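You operate a simulated robot arm through the tools that you are given. There is no shell and no other tool. Be economical: measure what you need, move in short steps, check, and stop when the job is done.

You are at the controls of a simulated two-armed robot. One attempt, no reset.

## Task
Take the grey rag from the steel table top and lay it out flat on the middle of the table.

The check looks at the end state, three seconds after you hand in, the way a careful person would. Anything else that was tipped, shoved, dropped, spilled or broken makes it a failure.

## Robot
Two 7-joint arms with two-finger grippers on one trunk, on a base that drives. Base frame: it is fixed to the floor where the robot stands at the start and does not move with it; the origin is under the middle of the robot, x ahead of it, y to its left, z up; the surface under the hand at the start is at about z = 880. Lengths are in mm, angles in rad, forces in N, time in s.
The left shoulder is at the start at [71, 175, 1104], the right one opposite. With the tool pointing down near the work surface each hand reaches from about 240 to 860 mm from the robot's upright axis, wherever it stands, measured 20 degrees to its own side. Places, roughly: grey rag [800, -100, 900]; middle of the table [600, 500, 900]. Payload 2.94 kg a hand.
Tool frame (each hand has its own): the origin (TCP) lies between the finger pads and is the grasp point; the fingertips stand 30 mm ahead of it; z points along the fingers, y is the line along which they close. The gripper opens to 138 mm. The gripper's body begins 109 mm behind the TCP.
Orientation is that of the tool frame in the base frame, as [roll, pitch, yaw] about the fixed x, y, z axes, in that order (R = Rz(yaw) Ry(pitch) Rx(roll)). With the fingers straight down and closing along the base's y, the tool's x points along the base's -x, its y along +y and its z along -z.

## Interface
- The arms move only by the tool drive_tool. It takes "left_steps", "right_steps" or both (then of equal length, played together; a hand with none holds still); each is a list of rows, each a list of 7 numbers: the shift along the base's x, y, z in mm, then the turn, a rotation vector about the base's x, y, z in rad, then the closure in counts, from 0 (fully open) to 255 (shut). In form: [[tx, ty, tz, wx, wy, wz, gripper], ...]. A call has 1 to 8 rows; each row shifts and turns the commanded pose from where the row before left it. A row lasts 0.2 s, in which the tool goes at most 50 mm and 0.15 rad; a call with a longer step from one row to the next is refused whole, and so is a gripper value outside its range. Where a pose cannot be reached the arm comes as near as it can. A force on the tool above 40 N (or 10 N above the force at the start of the call, whichever is more), or a blocked arm, ends the call early, and 0.2 s more pass. The fingers move at their own pace and stop on an object; they squeeze with about 33 N. The grip force told is the motor's: it shows also when the fingers shut on nothing. Time passes only in rows, and 0.2 s behind the last, so rows that do not move let the fingers close. It gives the time, the measured TCP pose, the force on the tool (base axes), the opening and the grip force at its end, in the units of the frame above (readings bear some noise), with the torque about the TCP (base axes, N m) and any sound that the robot's microphone picked up.
- Cameras (640 x 400 px; columns grow to the right, rows downward): "scene" is now at [149.6, 38.1, 1569.6]; the picture's right is [0.54, -0.84, 0.00], its down [-0.70, -0.45, -0.55] and it looks along [0.46, 0.30, -0.83] (base axes); focal length 294 px, centre (320, 200). "left" rides on the left gripper at [71, -19, -146] in its tool frame; the picture's right is [0.26, 0.97, 0.00], its down [-0.85, 0.23, -0.48] and it looks along [-0.46, 0.12, 0.88] (tool axes); focal length 280 px, centre (320, 200). "right" rides on the right gripper at [71, 19, -146] in its tool frame; the picture's right is [-0.26, 0.97, 0.00], its down [-0.85, -0.23, -0.48] and it looks along [-0.46, -0.12, 0.88] (tool axes); focal length 280 px, centre (320, 200).
- camera(camera): a new picture of that camera. The clock stands still meanwhile.
- raise_lower(by): slides the trunk up (or, below 0, down) by that many mm; the arms and the scene camera ride with it, the base frame stays. It gives what a move gives, with no picture.
- drive_base(legs): drives the robot by 1 to 6 legs, each [ahead, turn to the left] in mm and rad, along the robot's own axes; the way and the turn of a leg run together, so that a leg with both is an arc; at most 1500 mm and 3.142 rad a leg. The arms and the cameras ride along, it lands a little off, and it stops where it bumps. It gives what a move gives.
- turn_head(pan, tilt): turns the head with the scene camera to pan (to the left, within 2.094 rad either way) and tilt (down, from -0.506 to 1.204), counted from straight ahead of the robot. It gives what a move gives.
- probe_pixels(camera, pixels): there is no depth. For up to 12 entries [column, row, z] of the newest picture of that camera ("zoom" is the newest enlarged one), the place [x, y] in the base frame at which the ray of that pixel passes the height z, good to about 2 mm. The clock stands still meanwhile.
- close_up(camera, box): a new picture of the part [left, top, right, bottom] of that camera's present view, enlarged. The clock stands still meanwhile.
- hand_in(): hands the job in; it is judged then, once.

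Go step by step. Measure first, check grasps and placings, and put right what went wrong. The budget is 80 turns and 78 pictures, counting those below and the enlarged ones. Unless the task says otherwise, let go and move clear before handing in, and close with one line.

The tools are called by a JSON object that holds its "name" and its "arguments". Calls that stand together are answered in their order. drive_tool: Moves the arms, as the interface text tells. Its arguments: {"type":"object","properties":{"left_steps":{"type":"array","items":{"type":"array","items":{"type":"number"}}},"right_steps":{"type":"array","items":{"type":"array","items":{"type":"number"}}}},"required":[]} The other tools are called the same way: raise_lower (by) slides the trunk up or down; drive_base (legs) drives the base; turn_head (pan, tilt) turns the head that bears the scene camera; camera (camera) takes a picture; probe_pixels (camera, pixels) gives the place at which the rays of pixels pass given heights; close_up (camera, box) takes an enlarged picture of a part of a camera's view; hand_in () hands the job in.

At the start:

```text
time_s: 0.0
left_position: [404.6, 500.8, 1120.4]
left_orientation: [3.14, 0.0, -3.14]
left_wrist_force: [0.1, -0.1, 0.5]
left_ft_torque: [0.01, -0.01, 0.0]
left_grip_width: 137.9
left_grasp_force: 0.0
right_position: [508.3, 7.9, 1220.0]
right_orientation: [3.141, -0.001, 3.141]
right_wrist_force: [-0.5, -0.5, 1.0]
right_ft_torque: [-0.01, 0.0, 0.0]
right_grip_width: 138.1
right_grasp_force: 0.2
trunk travel left (down, up): [-278.0, 456.0]
robot x, y, heading: [1.4, -3.8, -0.0]
head pan, tilt: [0.572, 0.984]
```

scene: 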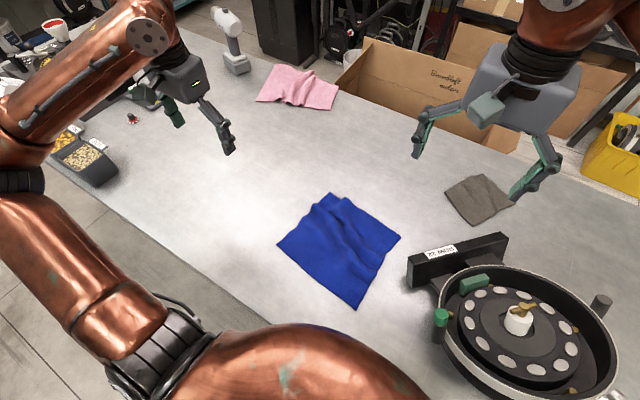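
right: 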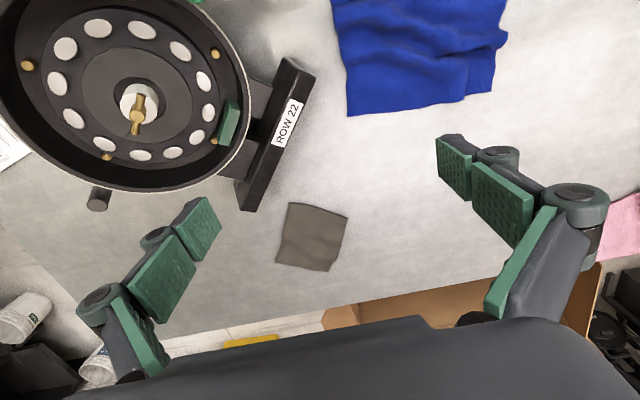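
left: 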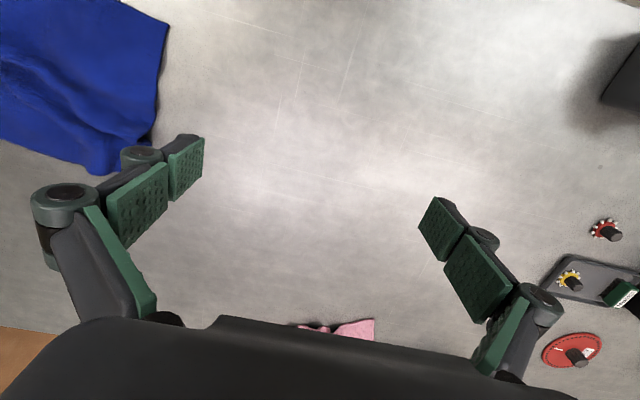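

The right camera shows the grey rag with corners near (290,203), (348,213), (328,271), (276,262), and the blue rag lies toward the table's middle. I'll probe their positions.

{"name": "probe_pixels", "arguments": {"camera": "right", "pixels": [[290, 203, 882], [348, 213, 882], [328, 271, 882], [276, 262, 882], [312, 237, 882], [315, 75, 882], [250, 208, 930]]}}

{"name": "probe_pixels", "arguments": {"camera": "scene", "pixels": [[480, 174, 882], [444, 192, 882], [475, 225, 882], [513, 205, 882], [278, 243, 882], [358, 308, 882], [401, 237, 882], [330, 193, 882], [270, 65, 882], [256, 101, 882], [334, 110, 882], [115, 180, 882]]}}

{"name": "close_up", "arguments": {"camera": "right", "box": [240, 180, 400, 280]}}

```text
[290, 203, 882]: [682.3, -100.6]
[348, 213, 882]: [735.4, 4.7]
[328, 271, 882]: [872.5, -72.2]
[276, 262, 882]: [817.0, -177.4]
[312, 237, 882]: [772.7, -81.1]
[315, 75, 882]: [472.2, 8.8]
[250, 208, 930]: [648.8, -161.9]
```

```text
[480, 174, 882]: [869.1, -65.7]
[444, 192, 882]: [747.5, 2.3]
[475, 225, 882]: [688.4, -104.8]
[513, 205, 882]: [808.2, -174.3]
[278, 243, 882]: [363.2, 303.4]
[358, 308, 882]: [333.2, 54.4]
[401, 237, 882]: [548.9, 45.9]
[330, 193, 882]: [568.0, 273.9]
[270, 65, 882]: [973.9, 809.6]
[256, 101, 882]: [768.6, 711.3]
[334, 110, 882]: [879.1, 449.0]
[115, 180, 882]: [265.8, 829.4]
```

```text
4.00 times, centred on (320, 230) of right
```

zoom: 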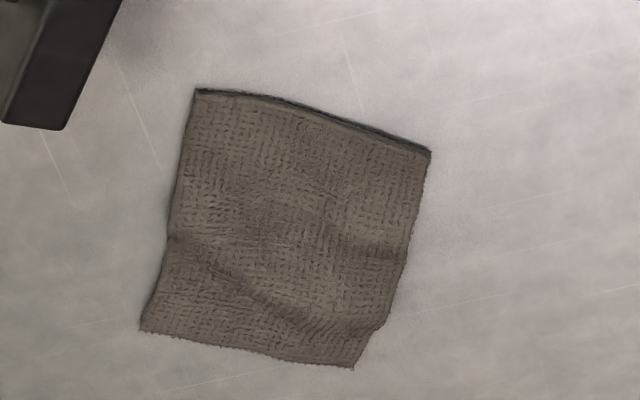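

The rag is about 120 × 150 mm with corners A(685,-103), B(740,4), C(871,-69), D(812,-176). Edge AB looks slightly raised or perhaps folded, so I'll bring the right hand closer to look.

{"name": "drive_tool", "arguments": {"right_steps": [[26, -15, -28, 0, 0, 0, 0], [26, -15, -28, 0, 0, 0, 0], [26, -15, -28, 0, 0, 0, 0], [26, -15, -28, 0, 0, 0, 0], [26, -15, -28, 0, 0, 0, 0]]}}

{"name": "camera", "arguments": {"camera": "right"}}

{"name": "close_up", "arguments": {"camera": "right", "box": [240, 120, 400, 220]}}

```text
time_s: 1.2
left_position: [405.4, 499.7, 1120.1]
left_orientation: [3.141, -0.001, -3.14]
left_wrist_force: [0.5, 0.6, 0.0]
left_ft_torque: [0.0, 0.01, -0.01]
left_grip_width: 138.0
left_grasp_force: 0.1
right_position: [645.5, -69.2, 1081.4]
right_orientation: [3.14, 0.0, 3.141]
right_wrist_force: [0.9, -0.3, 0.0]
right_ft_torque: [0.01, 0.02, -0.01]
right_grip_width: 138.1
right_grasp_force: 0.0
trunk travel left (down, up): [-278.0, 456.0]
robot x, y, heading: [-0.9, -4.2, -0.001]
head pan, tilt: [0.572, 0.984]
```

```text
73 pictures are left
```

right: 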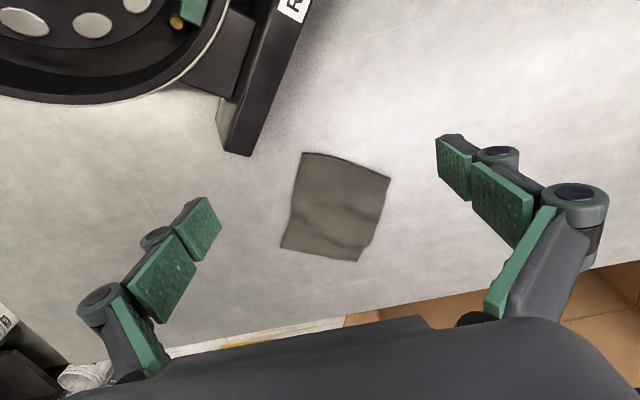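

```text
4.00 times, centred on (320, 170) of right
```

zoom: 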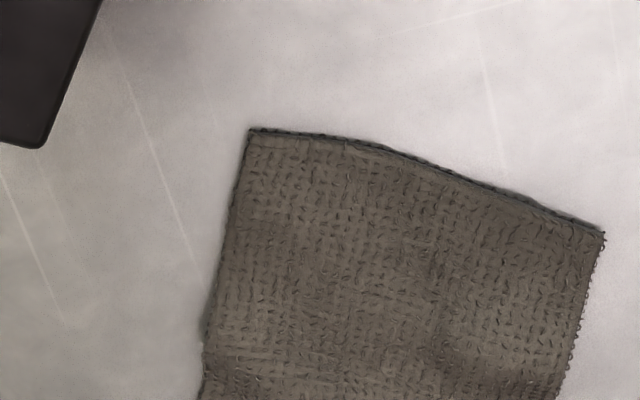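

The rag is a single layer, lying nearly flat with edge AB slightly raised. The left arm alone reaches both the rag and the goal, so it will pinch mid-edge AB and slide the rag there. First I'll probe the corners again, then move the right hand clear and the left hand in.

{"name": "probe_pixels", "arguments": {"camera": "right", "pixels": [[302, 153, 884], [390, 178, 884], [358, 261, 882], [282, 247, 882], [346, 163, 884], [250, 156, 882]]}}

{"name": "drive_tool", "arguments": {"left_steps": [[21, -38.5, -2.8, 0, 0, 0.076, 0], [21, -38.5, -2.8, 0, 0, 0.076, 0], [21, -38.5, -2.8, 0, 0, 0.076, 0], [21, -38.5, -2.8, 0, 0, 0.076, 0], [21, -38.5, -2.8, 0, 0, 0.076, 0], [21, -38.5, -2.8, 0, 0, 0.076, 0], [21, -38.5, -2.8, 0, 0, 0.076, 0], [21, -38.5, -2.8, 0, 0, 0.076, 0]], "right_steps": [[-18, -29, 21, 0, 0, 0, 0], [-18, -29, 21, 0, 0, 0, 0], [-18, -29, 21, 0, 0, 0, 0], [-18, -29, 21, 0, 0, 0, 0], [-18, -29, 21, 0, 0, 0, 0], [-18, -29, 21, 0, 0, 0, 0], [-18, -29, 21, 0, 0, 0, 0], [-18, -29, 21, 0, 0, 0, 0]]}}

{"name": "camera", "arguments": {"camera": "scene"}}

```text
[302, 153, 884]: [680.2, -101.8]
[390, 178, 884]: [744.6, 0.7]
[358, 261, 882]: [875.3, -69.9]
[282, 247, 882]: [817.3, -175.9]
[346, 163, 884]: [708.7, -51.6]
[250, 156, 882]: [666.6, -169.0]
```

```text
time_s: 3.0
left_position: [564.7, 224.6, 1106.6]
left_orientation: [-3.141, 0.001, -2.545]
left_wrist_force: [-0.6, -0.8, 0.9]
left_ft_torque: [-0.03, -0.01, 0.01]
left_grip_width: 137.6
left_grasp_force: 0.0
left hand out of reach, approached as far as the arm can: row 8
right_position: [495.0, -298.4, 1250.4]
right_orientation: [3.141, 0.0, -3.14]
right_wrist_force: [-0.7, 0.7, 0.3]
right_ft_torque: [-0.04, -0.01, 0.0]
right_grip_width: 138.2
right_grasp_force: 0.1
trunk travel left (down, up): [-278.0, 456.0]
robot x, y, heading: [3.8, 2.2, -0.002]
head pan, tilt: [0.572, 0.984]
```

```text
71 pictures are left
```

scene: 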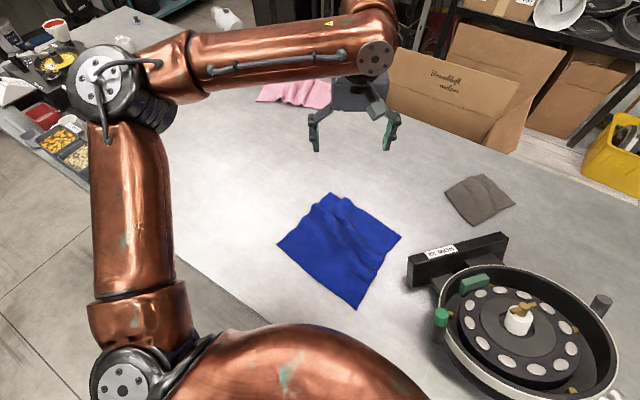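

The left arm reported a reach limit at row 8, at (565,225), perhaps from the wrist turn. I'll try going on by translation only.

{"name": "drive_tool", "arguments": {"left_steps": [[20, -38, 0, 0, 0, 0, 0], [20, -38, 0, 0, 0, 0, 0], [20, -38, 0, 0, 0, 0, 0]]}}

```text
time_s: 3.8
left_position: [562.4, 220.9, 1101.6]
left_orientation: [-3.139, -0.001, -2.531]
left_wrist_force: [-0.5, -1.7, -0.3]
left_ft_torque: [0.0, -0.01, -0.03]
left_grip_width: 137.9
left_grasp_force: 0.1
left hand out of reach, approached as far as the arm can: row 1, 2, 3
right_position: [495.6, -300.8, 1249.2]
right_orientation: [3.14, 0.0, 3.14]
right_wrist_force: [0.3, 0.6, 0.2]
right_ft_torque: [-0.01, 0.01, -0.01]
right_grip_width: 138.1
right_grasp_force: 0.1
trunk travel left (down, up): [-278.0, 456.0]
robot x, y, heading: [1.4, -3.2, 0.001]
head pan, tilt: [0.572, 0.984]
```

The left arm is stuck at a limit, so the right arm will do the job and the base turn will sweep the rag to the goal along an arc at constant radius (about 785). I'll return the left arm and bring the right hand over leading edge BC, turned by −0.56 rad.

{"name": "drive_tool", "arguments": {"left_steps": [[-20, 35, 5, 0, 0, -0.076, 0], [-20, 35, 5, 0, 0, -0.076, 0], [-20, 35, 5, 0, 0, -0.076, 0], [-20, 35, 5, 0, 0, -0.076, 0], [-20, 35, 5, 0, 0, -0.076, 0], [-20, 35, 5, 0, 0, -0.076, 0], [-20, 35, 5, 0, 0, -0.076, 0], [-20, 35, 5, 0, 0, -0.076, 0]], "right_steps": [[30, 27, -15, 0, 0, -0.07, 0], [30, 27, -15, 0, 0, -0.07, 0], [30, 27, -15, 0, 0, -0.07, 0], [30, 27, -15, 0, 0, -0.07, 0], [30, 27, -15, 0, 0, -0.07, 40], [30, 27, -15, 0, 0, -0.07, 80], [30, 27, -15, 0, 0, -0.07, 120], [30, 27, -15, 0, 0, -0.07, 150]]}}

{"name": "turn_head", "arguments": {"pan": 0.0, "tilt": 0.95}}

{"name": "camera", "arguments": {"camera": "scene"}}

{"name": "camera", "arguments": {"camera": "right"}}

```text
time_s: 5.6
left_position: [405.7, 493.1, 1143.0]
left_orientation: [-3.141, 0.018, -3.132]
left_wrist_force: [1.3, 1.9, -7.5]
left_ft_torque: [-0.29, 0.19, 0.0]
left_grip_width: 137.9
left_grasp_force: 0.1
left hand out of reach, approached as far as the arm can: row 8
right_position: [732.7, -80.4, 1127.7]
right_orientation: [3.14, 0.002, 2.581]
right_wrist_force: [-1.6, -0.2, 0.4]
right_ft_torque: [-0.03, -0.13, -0.02]
right_grip_width: 57.5
right_grasp_force: 0.0
trunk travel left (down, up): [-278.0, 456.0]
robot x, y, heading: [-1.3, 1.1, -0.001]
head pan, tilt: [0.572, 0.984]
```

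```text
time_s: 6.6
left_position: [408.3, 491.9, 1145.7]
left_orientation: [-3.139, 0.028, -3.136]
left_wrist_force: [0.3, 0.4, -0.6]
left_ft_torque: [-0.04, 0.0, 0.01]
left_grip_width: 137.8
left_grasp_force: 0.1
right_position: [734.4, -82.4, 1125.6]
right_orientation: [3.141, 0.0, 2.583]
right_wrist_force: [0.4, -0.3, -0.1]
right_ft_torque: [0.02, 0.02, -0.03]
right_grip_width: 56.9
right_grasp_force: 0.0
trunk travel left (down, up): [-278.0, 456.0]
robot x, y, heading: [-1.6, -1.7, -0.001]
head pan, tilt: [0.0, 0.949]
```

```text
70 pictures are left
```

scene: 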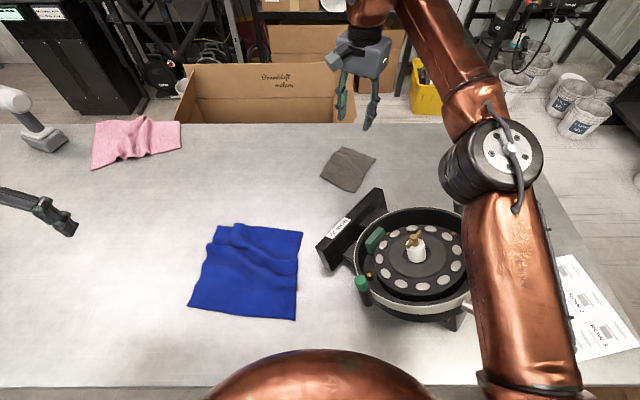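

```text
69 pictures are left
```

right: 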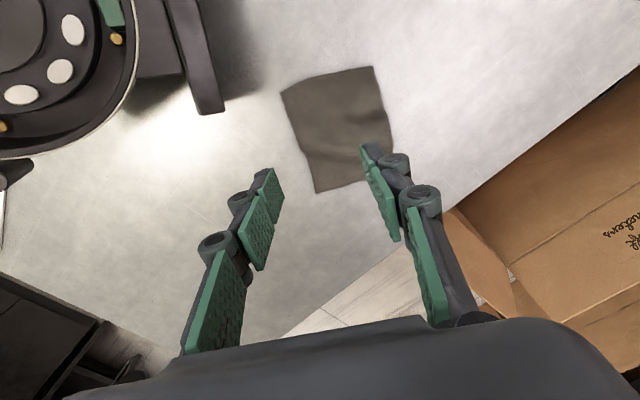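

The right hand is above the rag with a 57 mm opening. I'll probe the rag's corners and the drill at (40,140) to check that the arc is clear.

{"name": "probe_pixels", "arguments": {"camera": "scene", "pixels": [[338, 147, 882], [376, 157, 882], [355, 192, 882], [320, 178, 882], [65, 140, 882], [45, 152, 882], [92, 169, 882], [181, 150, 882], [303, 233, 882], [300, 124, 882], [500, 150, 1150], [500, 150, 1050]]}}

{"name": "probe_pixels", "arguments": {"camera": "right", "pixels": [[280, 93, 884], [373, 66, 884], [394, 148, 882], [315, 193, 882], [383, 105, 882]]}}

```text
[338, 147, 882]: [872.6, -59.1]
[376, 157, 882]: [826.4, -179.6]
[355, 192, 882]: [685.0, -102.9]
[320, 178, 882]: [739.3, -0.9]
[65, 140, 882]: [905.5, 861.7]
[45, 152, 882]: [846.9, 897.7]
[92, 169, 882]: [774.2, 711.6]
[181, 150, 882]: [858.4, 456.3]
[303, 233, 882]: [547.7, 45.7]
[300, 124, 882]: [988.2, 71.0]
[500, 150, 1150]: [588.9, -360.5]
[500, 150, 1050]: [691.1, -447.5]
```

```text
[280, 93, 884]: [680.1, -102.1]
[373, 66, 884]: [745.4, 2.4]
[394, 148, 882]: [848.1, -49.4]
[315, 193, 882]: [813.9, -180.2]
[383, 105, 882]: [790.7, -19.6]
```

The arc is clear: pink, drill and blue all lie outside it. I'll go down to just above the edge point, to about (786,-30,935).

{"name": "drive_tool", "arguments": {"right_steps": [[13, 13, -30, 0, 0, 0, 150], [13, 13, -30, 0, 0, 0, 150], [13, 13, -30, 0, 0, 0, 150], [13, 13, -30, 0, 0, 0, 150], [0, 0, -35, 0, 0, 0, 150], [0, 0, -35, 0, 0, 0, 150], [0, 0, 0, 0, 0, 0, 150]]}}

{"name": "camera", "arguments": {"camera": "right"}}

{"name": "camera", "arguments": {"camera": "scene"}}

```text
time_s: 8.2
left_position: [406.0, 495.3, 1137.8]
left_orientation: [-3.141, -0.001, -3.125]
left_wrist_force: [-0.1, 0.1, 0.7]
left_ft_torque: [0.03, -0.03, -0.03]
left_grip_width: 138.2
left_grasp_force: 0.1
right_position: [772.7, -31.0, 941.3]
right_orientation: [3.14, -0.001, 2.582]
right_wrist_force: [-0.5, 0.0, -0.5]
right_ft_torque: [0.06, 0.01, 0.01]
right_grip_width: 56.9
right_grasp_force: 0.0
right hand out of reach, approached as far as the arm can: row 3, 4
trunk travel left (down, up): [-278.0, 456.0]
robot x, y, heading: [-1.1, 0.2, 0.003]
head pan, tilt: [0.0, 0.949]
```

```text
68 pictures are left
```

right: 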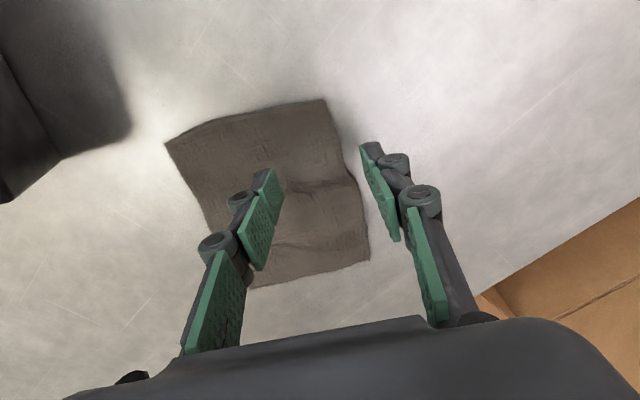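

```text
67 pictures are left
```

scene: 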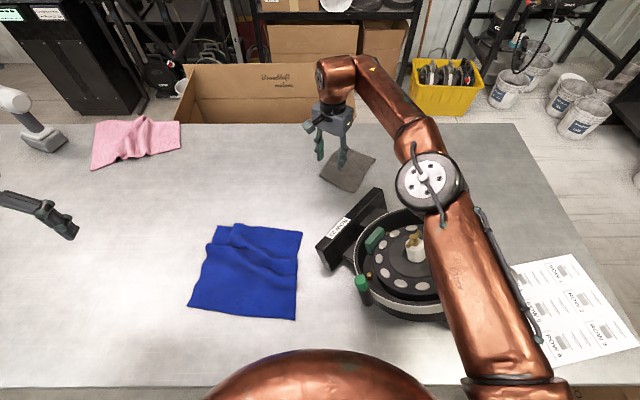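

The TCP is 14 mm inside the edge, with the outer finger beyond it and the inner one over the cloth. I'll check the elbow height and go down gently to contact.

{"name": "probe_pixels", "arguments": {"camera": "scene", "pixels": [[428, 180, 1000], [428, 180, 1100], [428, 180, 1200], [415, 250, 960], [412, 235, 940]]}}

{"name": "drive_tool", "arguments": {"right_steps": [[1, 2, -8, 0, 0, 0, 150], [1, 2, -8, 0, 0, 0, 150], [0, 0, -5, 0, 0, 0, 150], [0, 0, -5, 0, 0, 0, 150], [0, 0, -3, 0, 0, 0, 150], [0, 0, 0, 0, 0, 0, 150]]}}

```text
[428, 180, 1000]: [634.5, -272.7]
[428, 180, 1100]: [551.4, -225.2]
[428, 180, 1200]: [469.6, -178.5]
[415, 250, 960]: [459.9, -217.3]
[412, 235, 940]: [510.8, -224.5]
```

```text
time_s: 9.6
left_position: [406.6, 495.8, 1137.0]
left_orientation: [-3.139, -0.001, -3.125]
left_wrist_force: [0.0, 0.8, -1.1]
left_ft_torque: [-0.01, -0.01, 0.0]
left_grip_width: 138.0
left_grasp_force: 0.1
right_position: [775.8, -28.6, 913.1]
right_orientation: [3.14, 0.001, 2.581]
right_wrist_force: [1.4, 0.3, 3.6]
right_ft_torque: [-0.06, 0.04, 0.05]
right_grip_width: 56.7
right_grasp_force: 0.0
trunk travel left (down, up): [-278.0, 456.0]
robot x, y, heading: [-3.2, 3.1, -0.004]
head pan, tilt: [0.0, 0.949]
```

The 3.6 N reading at z = 913 means light contact. I'll press 1.5 mm more and close.

{"name": "drive_tool", "arguments": {"right_steps": [[0, 0, -1.5, 0, 0, 0, 170], [0, 0, 0, 0, 0, 0, 200], [0, 0, 0, 0, 0, 0, 230], [0, 0, 0, 0, 0, 0, 255], [0, 0, 0, 0, 0, 0, 255], [0, 0, 0, 0, 0, 0, 255]]}}

{"name": "camera", "arguments": {"camera": "right"}}

```text
time_s: 11.0
left_position: [405.9, 495.1, 1138.2]
left_orientation: [3.141, 0.0, -3.124]
left_wrist_force: [0.4, -0.2, 0.9]
left_ft_torque: [-0.01, 0.0, 0.0]
left_grip_width: 138.2
left_grasp_force: 0.1
right_position: [774.8, -27.8, 911.0]
right_orientation: [3.14, 0.001, 2.583]
right_wrist_force: [1.1, 1.6, 7.4]
right_ft_torque: [-0.01, 0.06, 0.01]
right_grip_width: 4.0
right_grasp_force: 33.1
trunk travel left (down, up): [-278.0, 456.0]
robot x, y, heading: [-0.6, 0.3, 0.002]
head pan, tilt: [0.0, 0.949]
```

```text
66 pictures are left
```

right: 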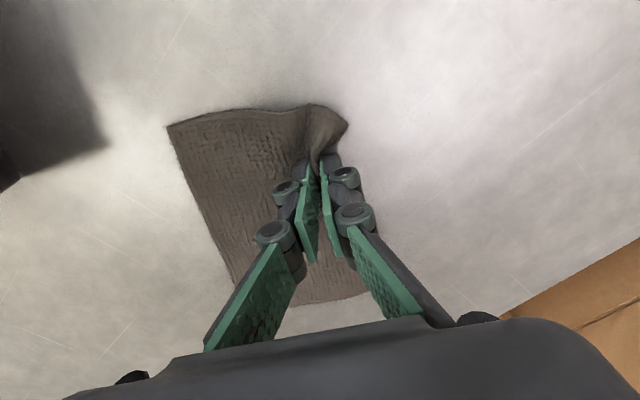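

The gripper holds the rag (4 mm gap, 33 N). I'll lift 8 mm and do a short base turn to see how the rag follows.

{"name": "drive_tool", "arguments": {"right_steps": [[0, 0, 4, 0, 0, 0, 255], [0, 0, 4, 0, 0, 0, 255], [0, 0, 0, 0, 0, 0, 255]]}}

{"name": "drive_base", "arguments": {"legs": [[0, 0.15]]}}

{"name": "camera", "arguments": {"camera": "right"}}

{"name": "camera", "arguments": {"camera": "scene"}}

```text
time_s: 11.8
left_position: [406.0, 496.4, 1136.6]
left_orientation: [-3.139, 0.001, -3.126]
left_wrist_force: [0.0, 0.9, 0.5]
left_ft_torque: [-0.02, -0.02, 0.02]
left_grip_width: 137.8
left_grasp_force: 0.2
right_position: [776.4, -28.8, 918.6]
right_orientation: [3.141, -0.001, 2.582]
right_wrist_force: [-0.4, -0.2, -0.7]
right_ft_torque: [-0.02, -0.01, -0.02]
right_grip_width: 5.3
right_grasp_force: 31.1
trunk travel left (down, up): [-278.0, 456.0]
robot x, y, heading: [1.7, 0.8, 0.0]
head pan, tilt: [0.0, 0.949]
```

```text
time_s: 12.8
left_position: [329.0, 551.6, 1138.3]
left_orientation: [-3.138, 0.001, -2.978]
left_wrist_force: [0.0, -0.4, 0.1]
left_ft_torque: [-0.03, -0.02, 0.0]
left_grip_width: 137.5
left_grasp_force: 0.1
right_position: [771.5, 89.0, 918.7]
right_orientation: [-3.141, -0.002, 2.732]
right_wrist_force: [0.1, 0.3, -1.4]
right_ft_torque: [-0.09, 0.0, 0.01]
right_grip_width: 7.1
right_grasp_force: 36.7
trunk travel left (down, up): [-278.0, 456.0]
robot x, y, heading: [1.8, -1.1, 0.148]
head pan, tilt: [0.0, 0.949]
```

```text
65 pictures are left
```

right: 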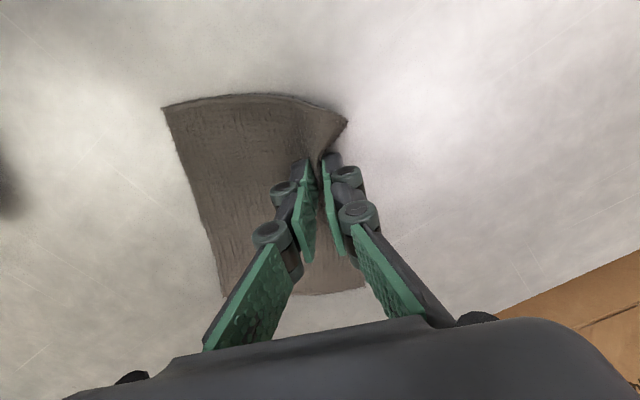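

```text
64 pictures are left
```

scene: 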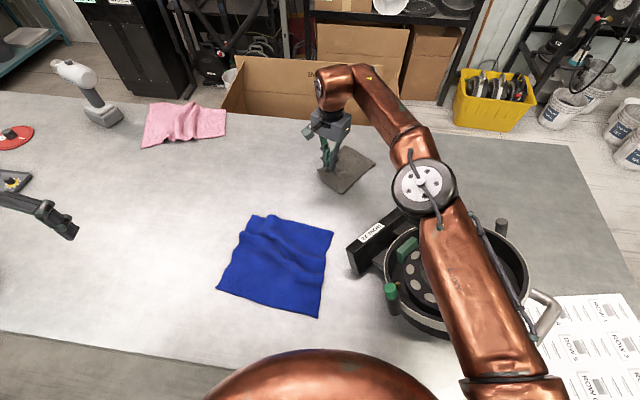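

The rag follows flat. Heading is 0.148 and I need about 0.8, so I'll continue in stages.

{"name": "drive_base", "arguments": {"legs": [[0, 0.3]]}}

{"name": "camera", "arguments": {"camera": "scene"}}

{"name": "camera", "arguments": {"camera": "right"}}

```text
time_s: 14.2
left_position: [153.6, 621.5, 1137.9]
left_orientation: [-3.139, -0.001, -2.682]
left_wrist_force: [-0.1, 0.8, 0.4]
left_ft_torque: [0.01, -0.02, -0.03]
left_grip_width: 137.9
left_grasp_force: 0.0
right_position: [710.5, 309.7, 917.6]
right_orientation: [-3.141, 0.0, 3.027]
right_wrist_force: [0.2, 0.4, 2.3]
right_ft_torque: [-0.07, -0.04, -0.04]
right_grip_width: 3.8
right_grasp_force: 34.0
trunk travel left (down, up): [-278.0, 456.0]
robot x, y, heading: [-2.7, -1.0, 0.449]
head pan, tilt: [0.0, 0.949]
```

```text
63 pictures are left
```

scene: 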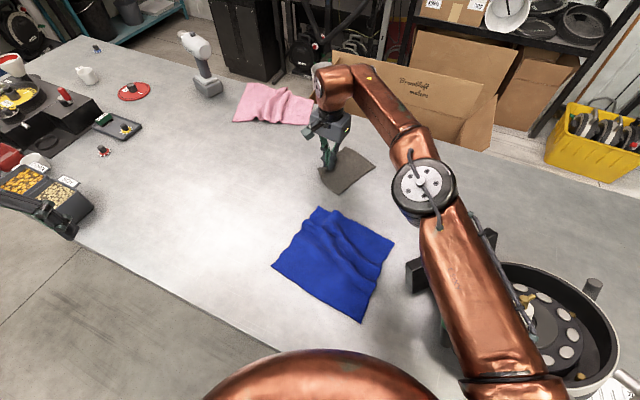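

```text
62 pictures are left
```

right: 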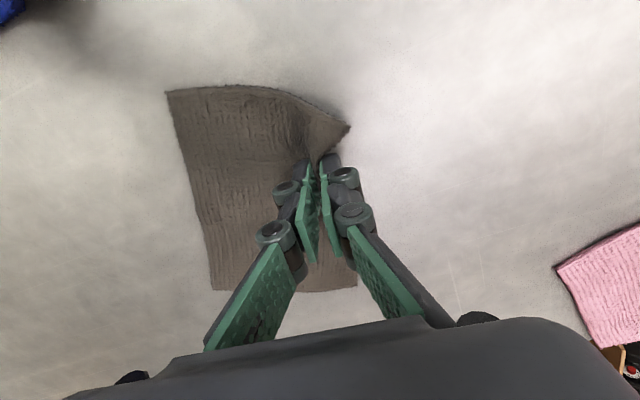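

The rag follows well and everything is clear. I'll probe the rag's corners to work out the remaining turn.

{"name": "probe_pixels", "arguments": {"camera": "right", "pixels": [[167, 92, 882], [350, 127, 884], [357, 288, 882], [211, 290, 882], [557, 267, 882]]}}

```text
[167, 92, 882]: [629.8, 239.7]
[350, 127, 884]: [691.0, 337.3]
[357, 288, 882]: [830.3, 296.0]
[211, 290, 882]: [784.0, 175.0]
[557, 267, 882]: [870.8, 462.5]
```

The centre is at about (734,262), radius 779, angle 19.6°. The goal is 39.8°, so I'll turn 0.355 more.

{"name": "drive_base", "arguments": {"legs": [[0, 0.355]]}}

{"name": "camera", "arguments": {"camera": "scene"}}

{"name": "camera", "arguments": {"camera": "right"}}

```text
time_s: 15.7
left_position: [-74.3, 637.0, 1136.8]
left_orientation: [-3.14, -0.001, -2.327]
left_wrist_force: [0.3, -0.3, 0.5]
left_ft_torque: [-0.01, -0.02, -0.01]
left_grip_width: 138.1
left_grasp_force: 0.0
right_position: [558.1, 539.3, 918.9]
right_orientation: [-3.141, 0.001, -2.897]
right_wrist_force: [0.1, 0.9, 0.1]
right_ft_torque: [-0.06, -0.03, -0.01]
right_grip_width: 4.4
right_grasp_force: 30.5
trunk travel left (down, up): [-278.0, 456.0]
robot x, y, heading: [-4.4, -2.0, 0.802]
head pan, tilt: [0.0, 0.949]
```

```text
61 pictures are left
```

scene: 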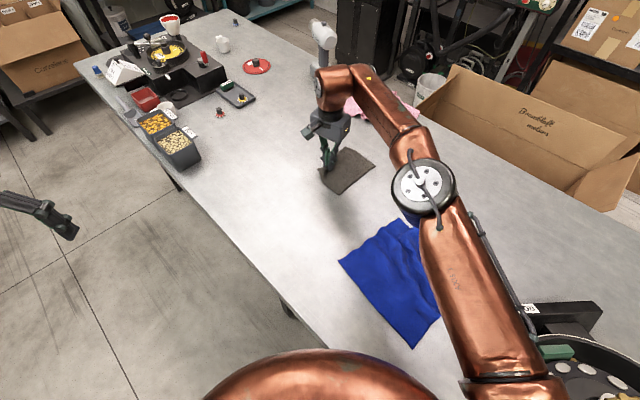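

```text
60 pictures are left
```

right: 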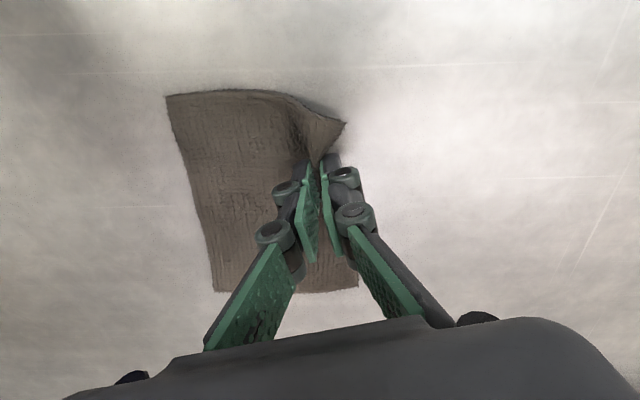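

The rag is at the goal. I'll lower to light contact and open, which should spread the pinched ridge back out, then rise.

{"name": "drive_tool", "arguments": {"right_steps": [[0, 0, -3, 0, 0, 0, 255], [0, 0, -3, 0, 0, 0, 255], [0, 0, 0, 0, 0, 0, 220], [0, 0, 0, 0, 0, 0, 190], [0, 0, 0, 0, 0, 0, 160], [0, 0, 0, 0, 0, 0, 140], [0, 0, 0, 0, 0, 0, 140], [0, 0, 3, 0, 0, 0, 140]]}}

{"name": "drive_tool", "arguments": {"right_steps": [[0, 0, 10, 0, 0, 0, 140], [0, 0, 25, 0, 0, 0, 140], [0, 0, 40, 0, 0, 0, 140], [0, 0, 40, 0, 0, 0, 140], [0, 0, 40, 0, 0, 0, 140]]}}

{"name": "camera", "arguments": {"camera": "right"}}

```text
time_s: 17.5
left_position: [-72.8, 636.7, 1137.8]
left_orientation: [3.141, 0.0, -2.327]
left_wrist_force: [0.5, -0.2, 0.5]
left_ft_torque: [0.01, 0.0, -0.03]
left_grip_width: 138.1
left_grasp_force: 0.0
right_position: [559.3, 536.8, 914.2]
right_orientation: [3.141, 0.001, -2.899]
right_wrist_force: [0.5, -0.2, 0.1]
right_ft_torque: [-0.04, -0.02, -0.02]
right_grip_width: 62.1
right_grasp_force: 0.1
trunk travel left (down, up): [-278.0, 456.0]
robot x, y, heading: [-1.9, -1.0, 0.804]
head pan, tilt: [0.0, 0.949]
```

```text
time_s: 18.7
left_position: [-72.8, 637.3, 1137.4]
left_orientation: [3.141, -0.001, -2.327]
left_wrist_force: [-0.1, -0.4, 0.4]
left_ft_torque: [0.04, 0.0, 0.01]
left_grip_width: 138.2
left_grasp_force: 0.1
right_position: [543.6, 527.1, 1069.1]
right_orientation: [-3.141, 0.0, -2.898]
right_wrist_force: [0.2, 0.0, -0.6]
right_ft_torque: [0.01, 0.0, -0.04]
right_grip_width: 62.3
right_grasp_force: 0.1
right hand out of reach, approached as far as the arm can: row 4, 5
trunk travel left (down, up): [-278.0, 456.0]
robot x, y, heading: [-2.3, 1.9, 0.8]
head pan, tilt: [0.0, 0.949]
```

```text
59 pictures are left
```

right: 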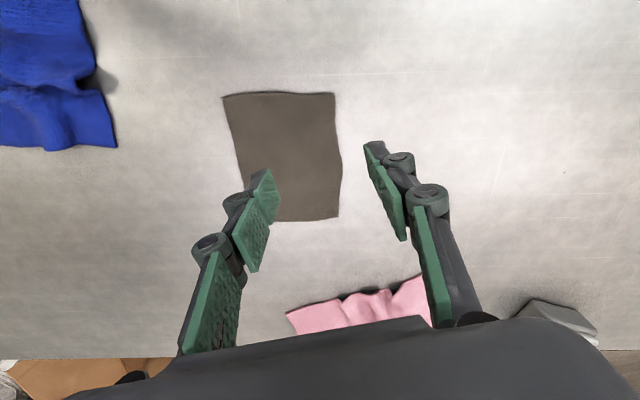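

The rag lies flat with square corners after release. I'll check its position and take a close-up for ridges.

{"name": "probe_pixels", "arguments": {"camera": "right", "pixels": [[222, 97, 882], [334, 93, 882], [340, 215, 882], [250, 222, 882], [290, 155, 882]]}}

{"name": "close_up", "arguments": {"camera": "right", "box": [200, 75, 376, 235]}}

{"name": "drive_tool", "arguments": {"right_steps": [[-25, -30, 25, 0, 0, 0, 140], [-25, -30, 25, 0, 0, 0, 140], [-25, -30, 25, 0, 0, 0, 140], [-25, -30, 25, 0, 0, 0, 140], [-25, -30, 25, 0, 0, 0, 140]]}}

{"name": "camera", "arguments": {"camera": "scene"}}

{"name": "camera", "arguments": {"camera": "right"}}

```text
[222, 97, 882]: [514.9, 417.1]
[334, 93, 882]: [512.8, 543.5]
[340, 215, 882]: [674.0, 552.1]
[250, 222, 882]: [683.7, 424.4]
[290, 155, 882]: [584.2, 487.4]
```

```text
2.50 times, centred on (288, 155) of right
```

zoom: 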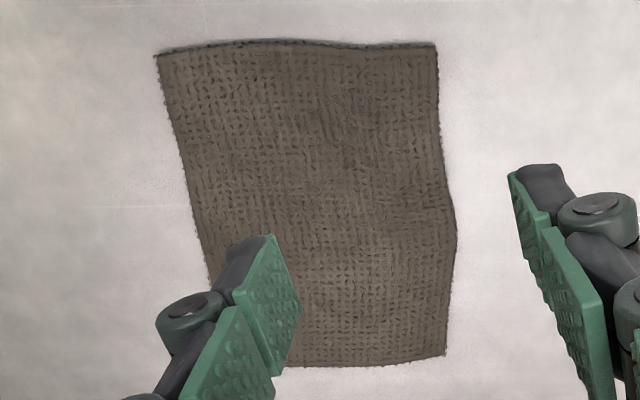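

```text
time_s: 19.9
left_position: [-73.0, 635.5, 1138.4]
left_orientation: [3.141, 0.002, -2.326]
left_wrist_force: [-0.3, -0.5, -0.6]
left_ft_torque: [0.01, -0.02, -0.03]
left_grip_width: 138.1
left_grasp_force: 0.0
right_position: [416.2, 375.1, 1193.1]
right_orientation: [3.14, 0.003, -2.9]
right_wrist_force: [-0.5, -0.3, 0.7]
right_ft_torque: [0.03, -0.05, 0.02]
right_grip_width: 62.4
right_grasp_force: 0.0
trunk travel left (down, up): [-278.0, 456.0]
robot x, y, heading: [-1.6, -3.4, 0.801]
head pan, tilt: [0.0, 0.949]
```

```text
57 pictures are left
```

scene: 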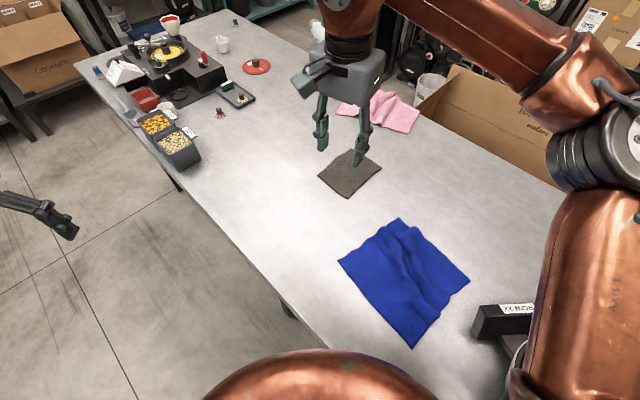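

```text
56 pictures are left
```

right: 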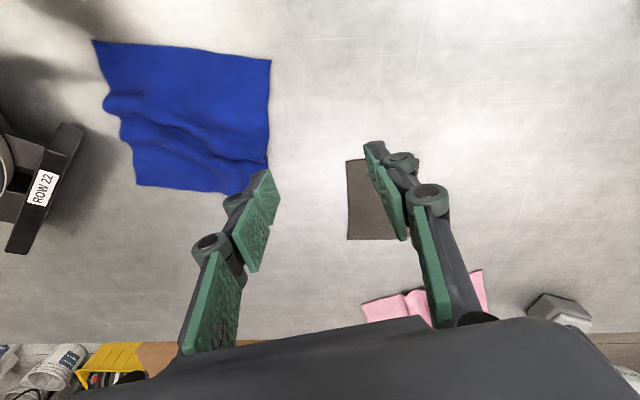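

The rag is flat, centred at about (596,484), and the blue, pink and reel are where they were. The hand is clear, so I'll hand in.

{"name": "hand_in", "arguments": {}}

```text
The job is handed in.
```

The grey rag lies flat, single-layer, near the middle of the table, centred at about (596, 484) against the rough goal of (600, 500). I saw nothing else moved in the last pictures.
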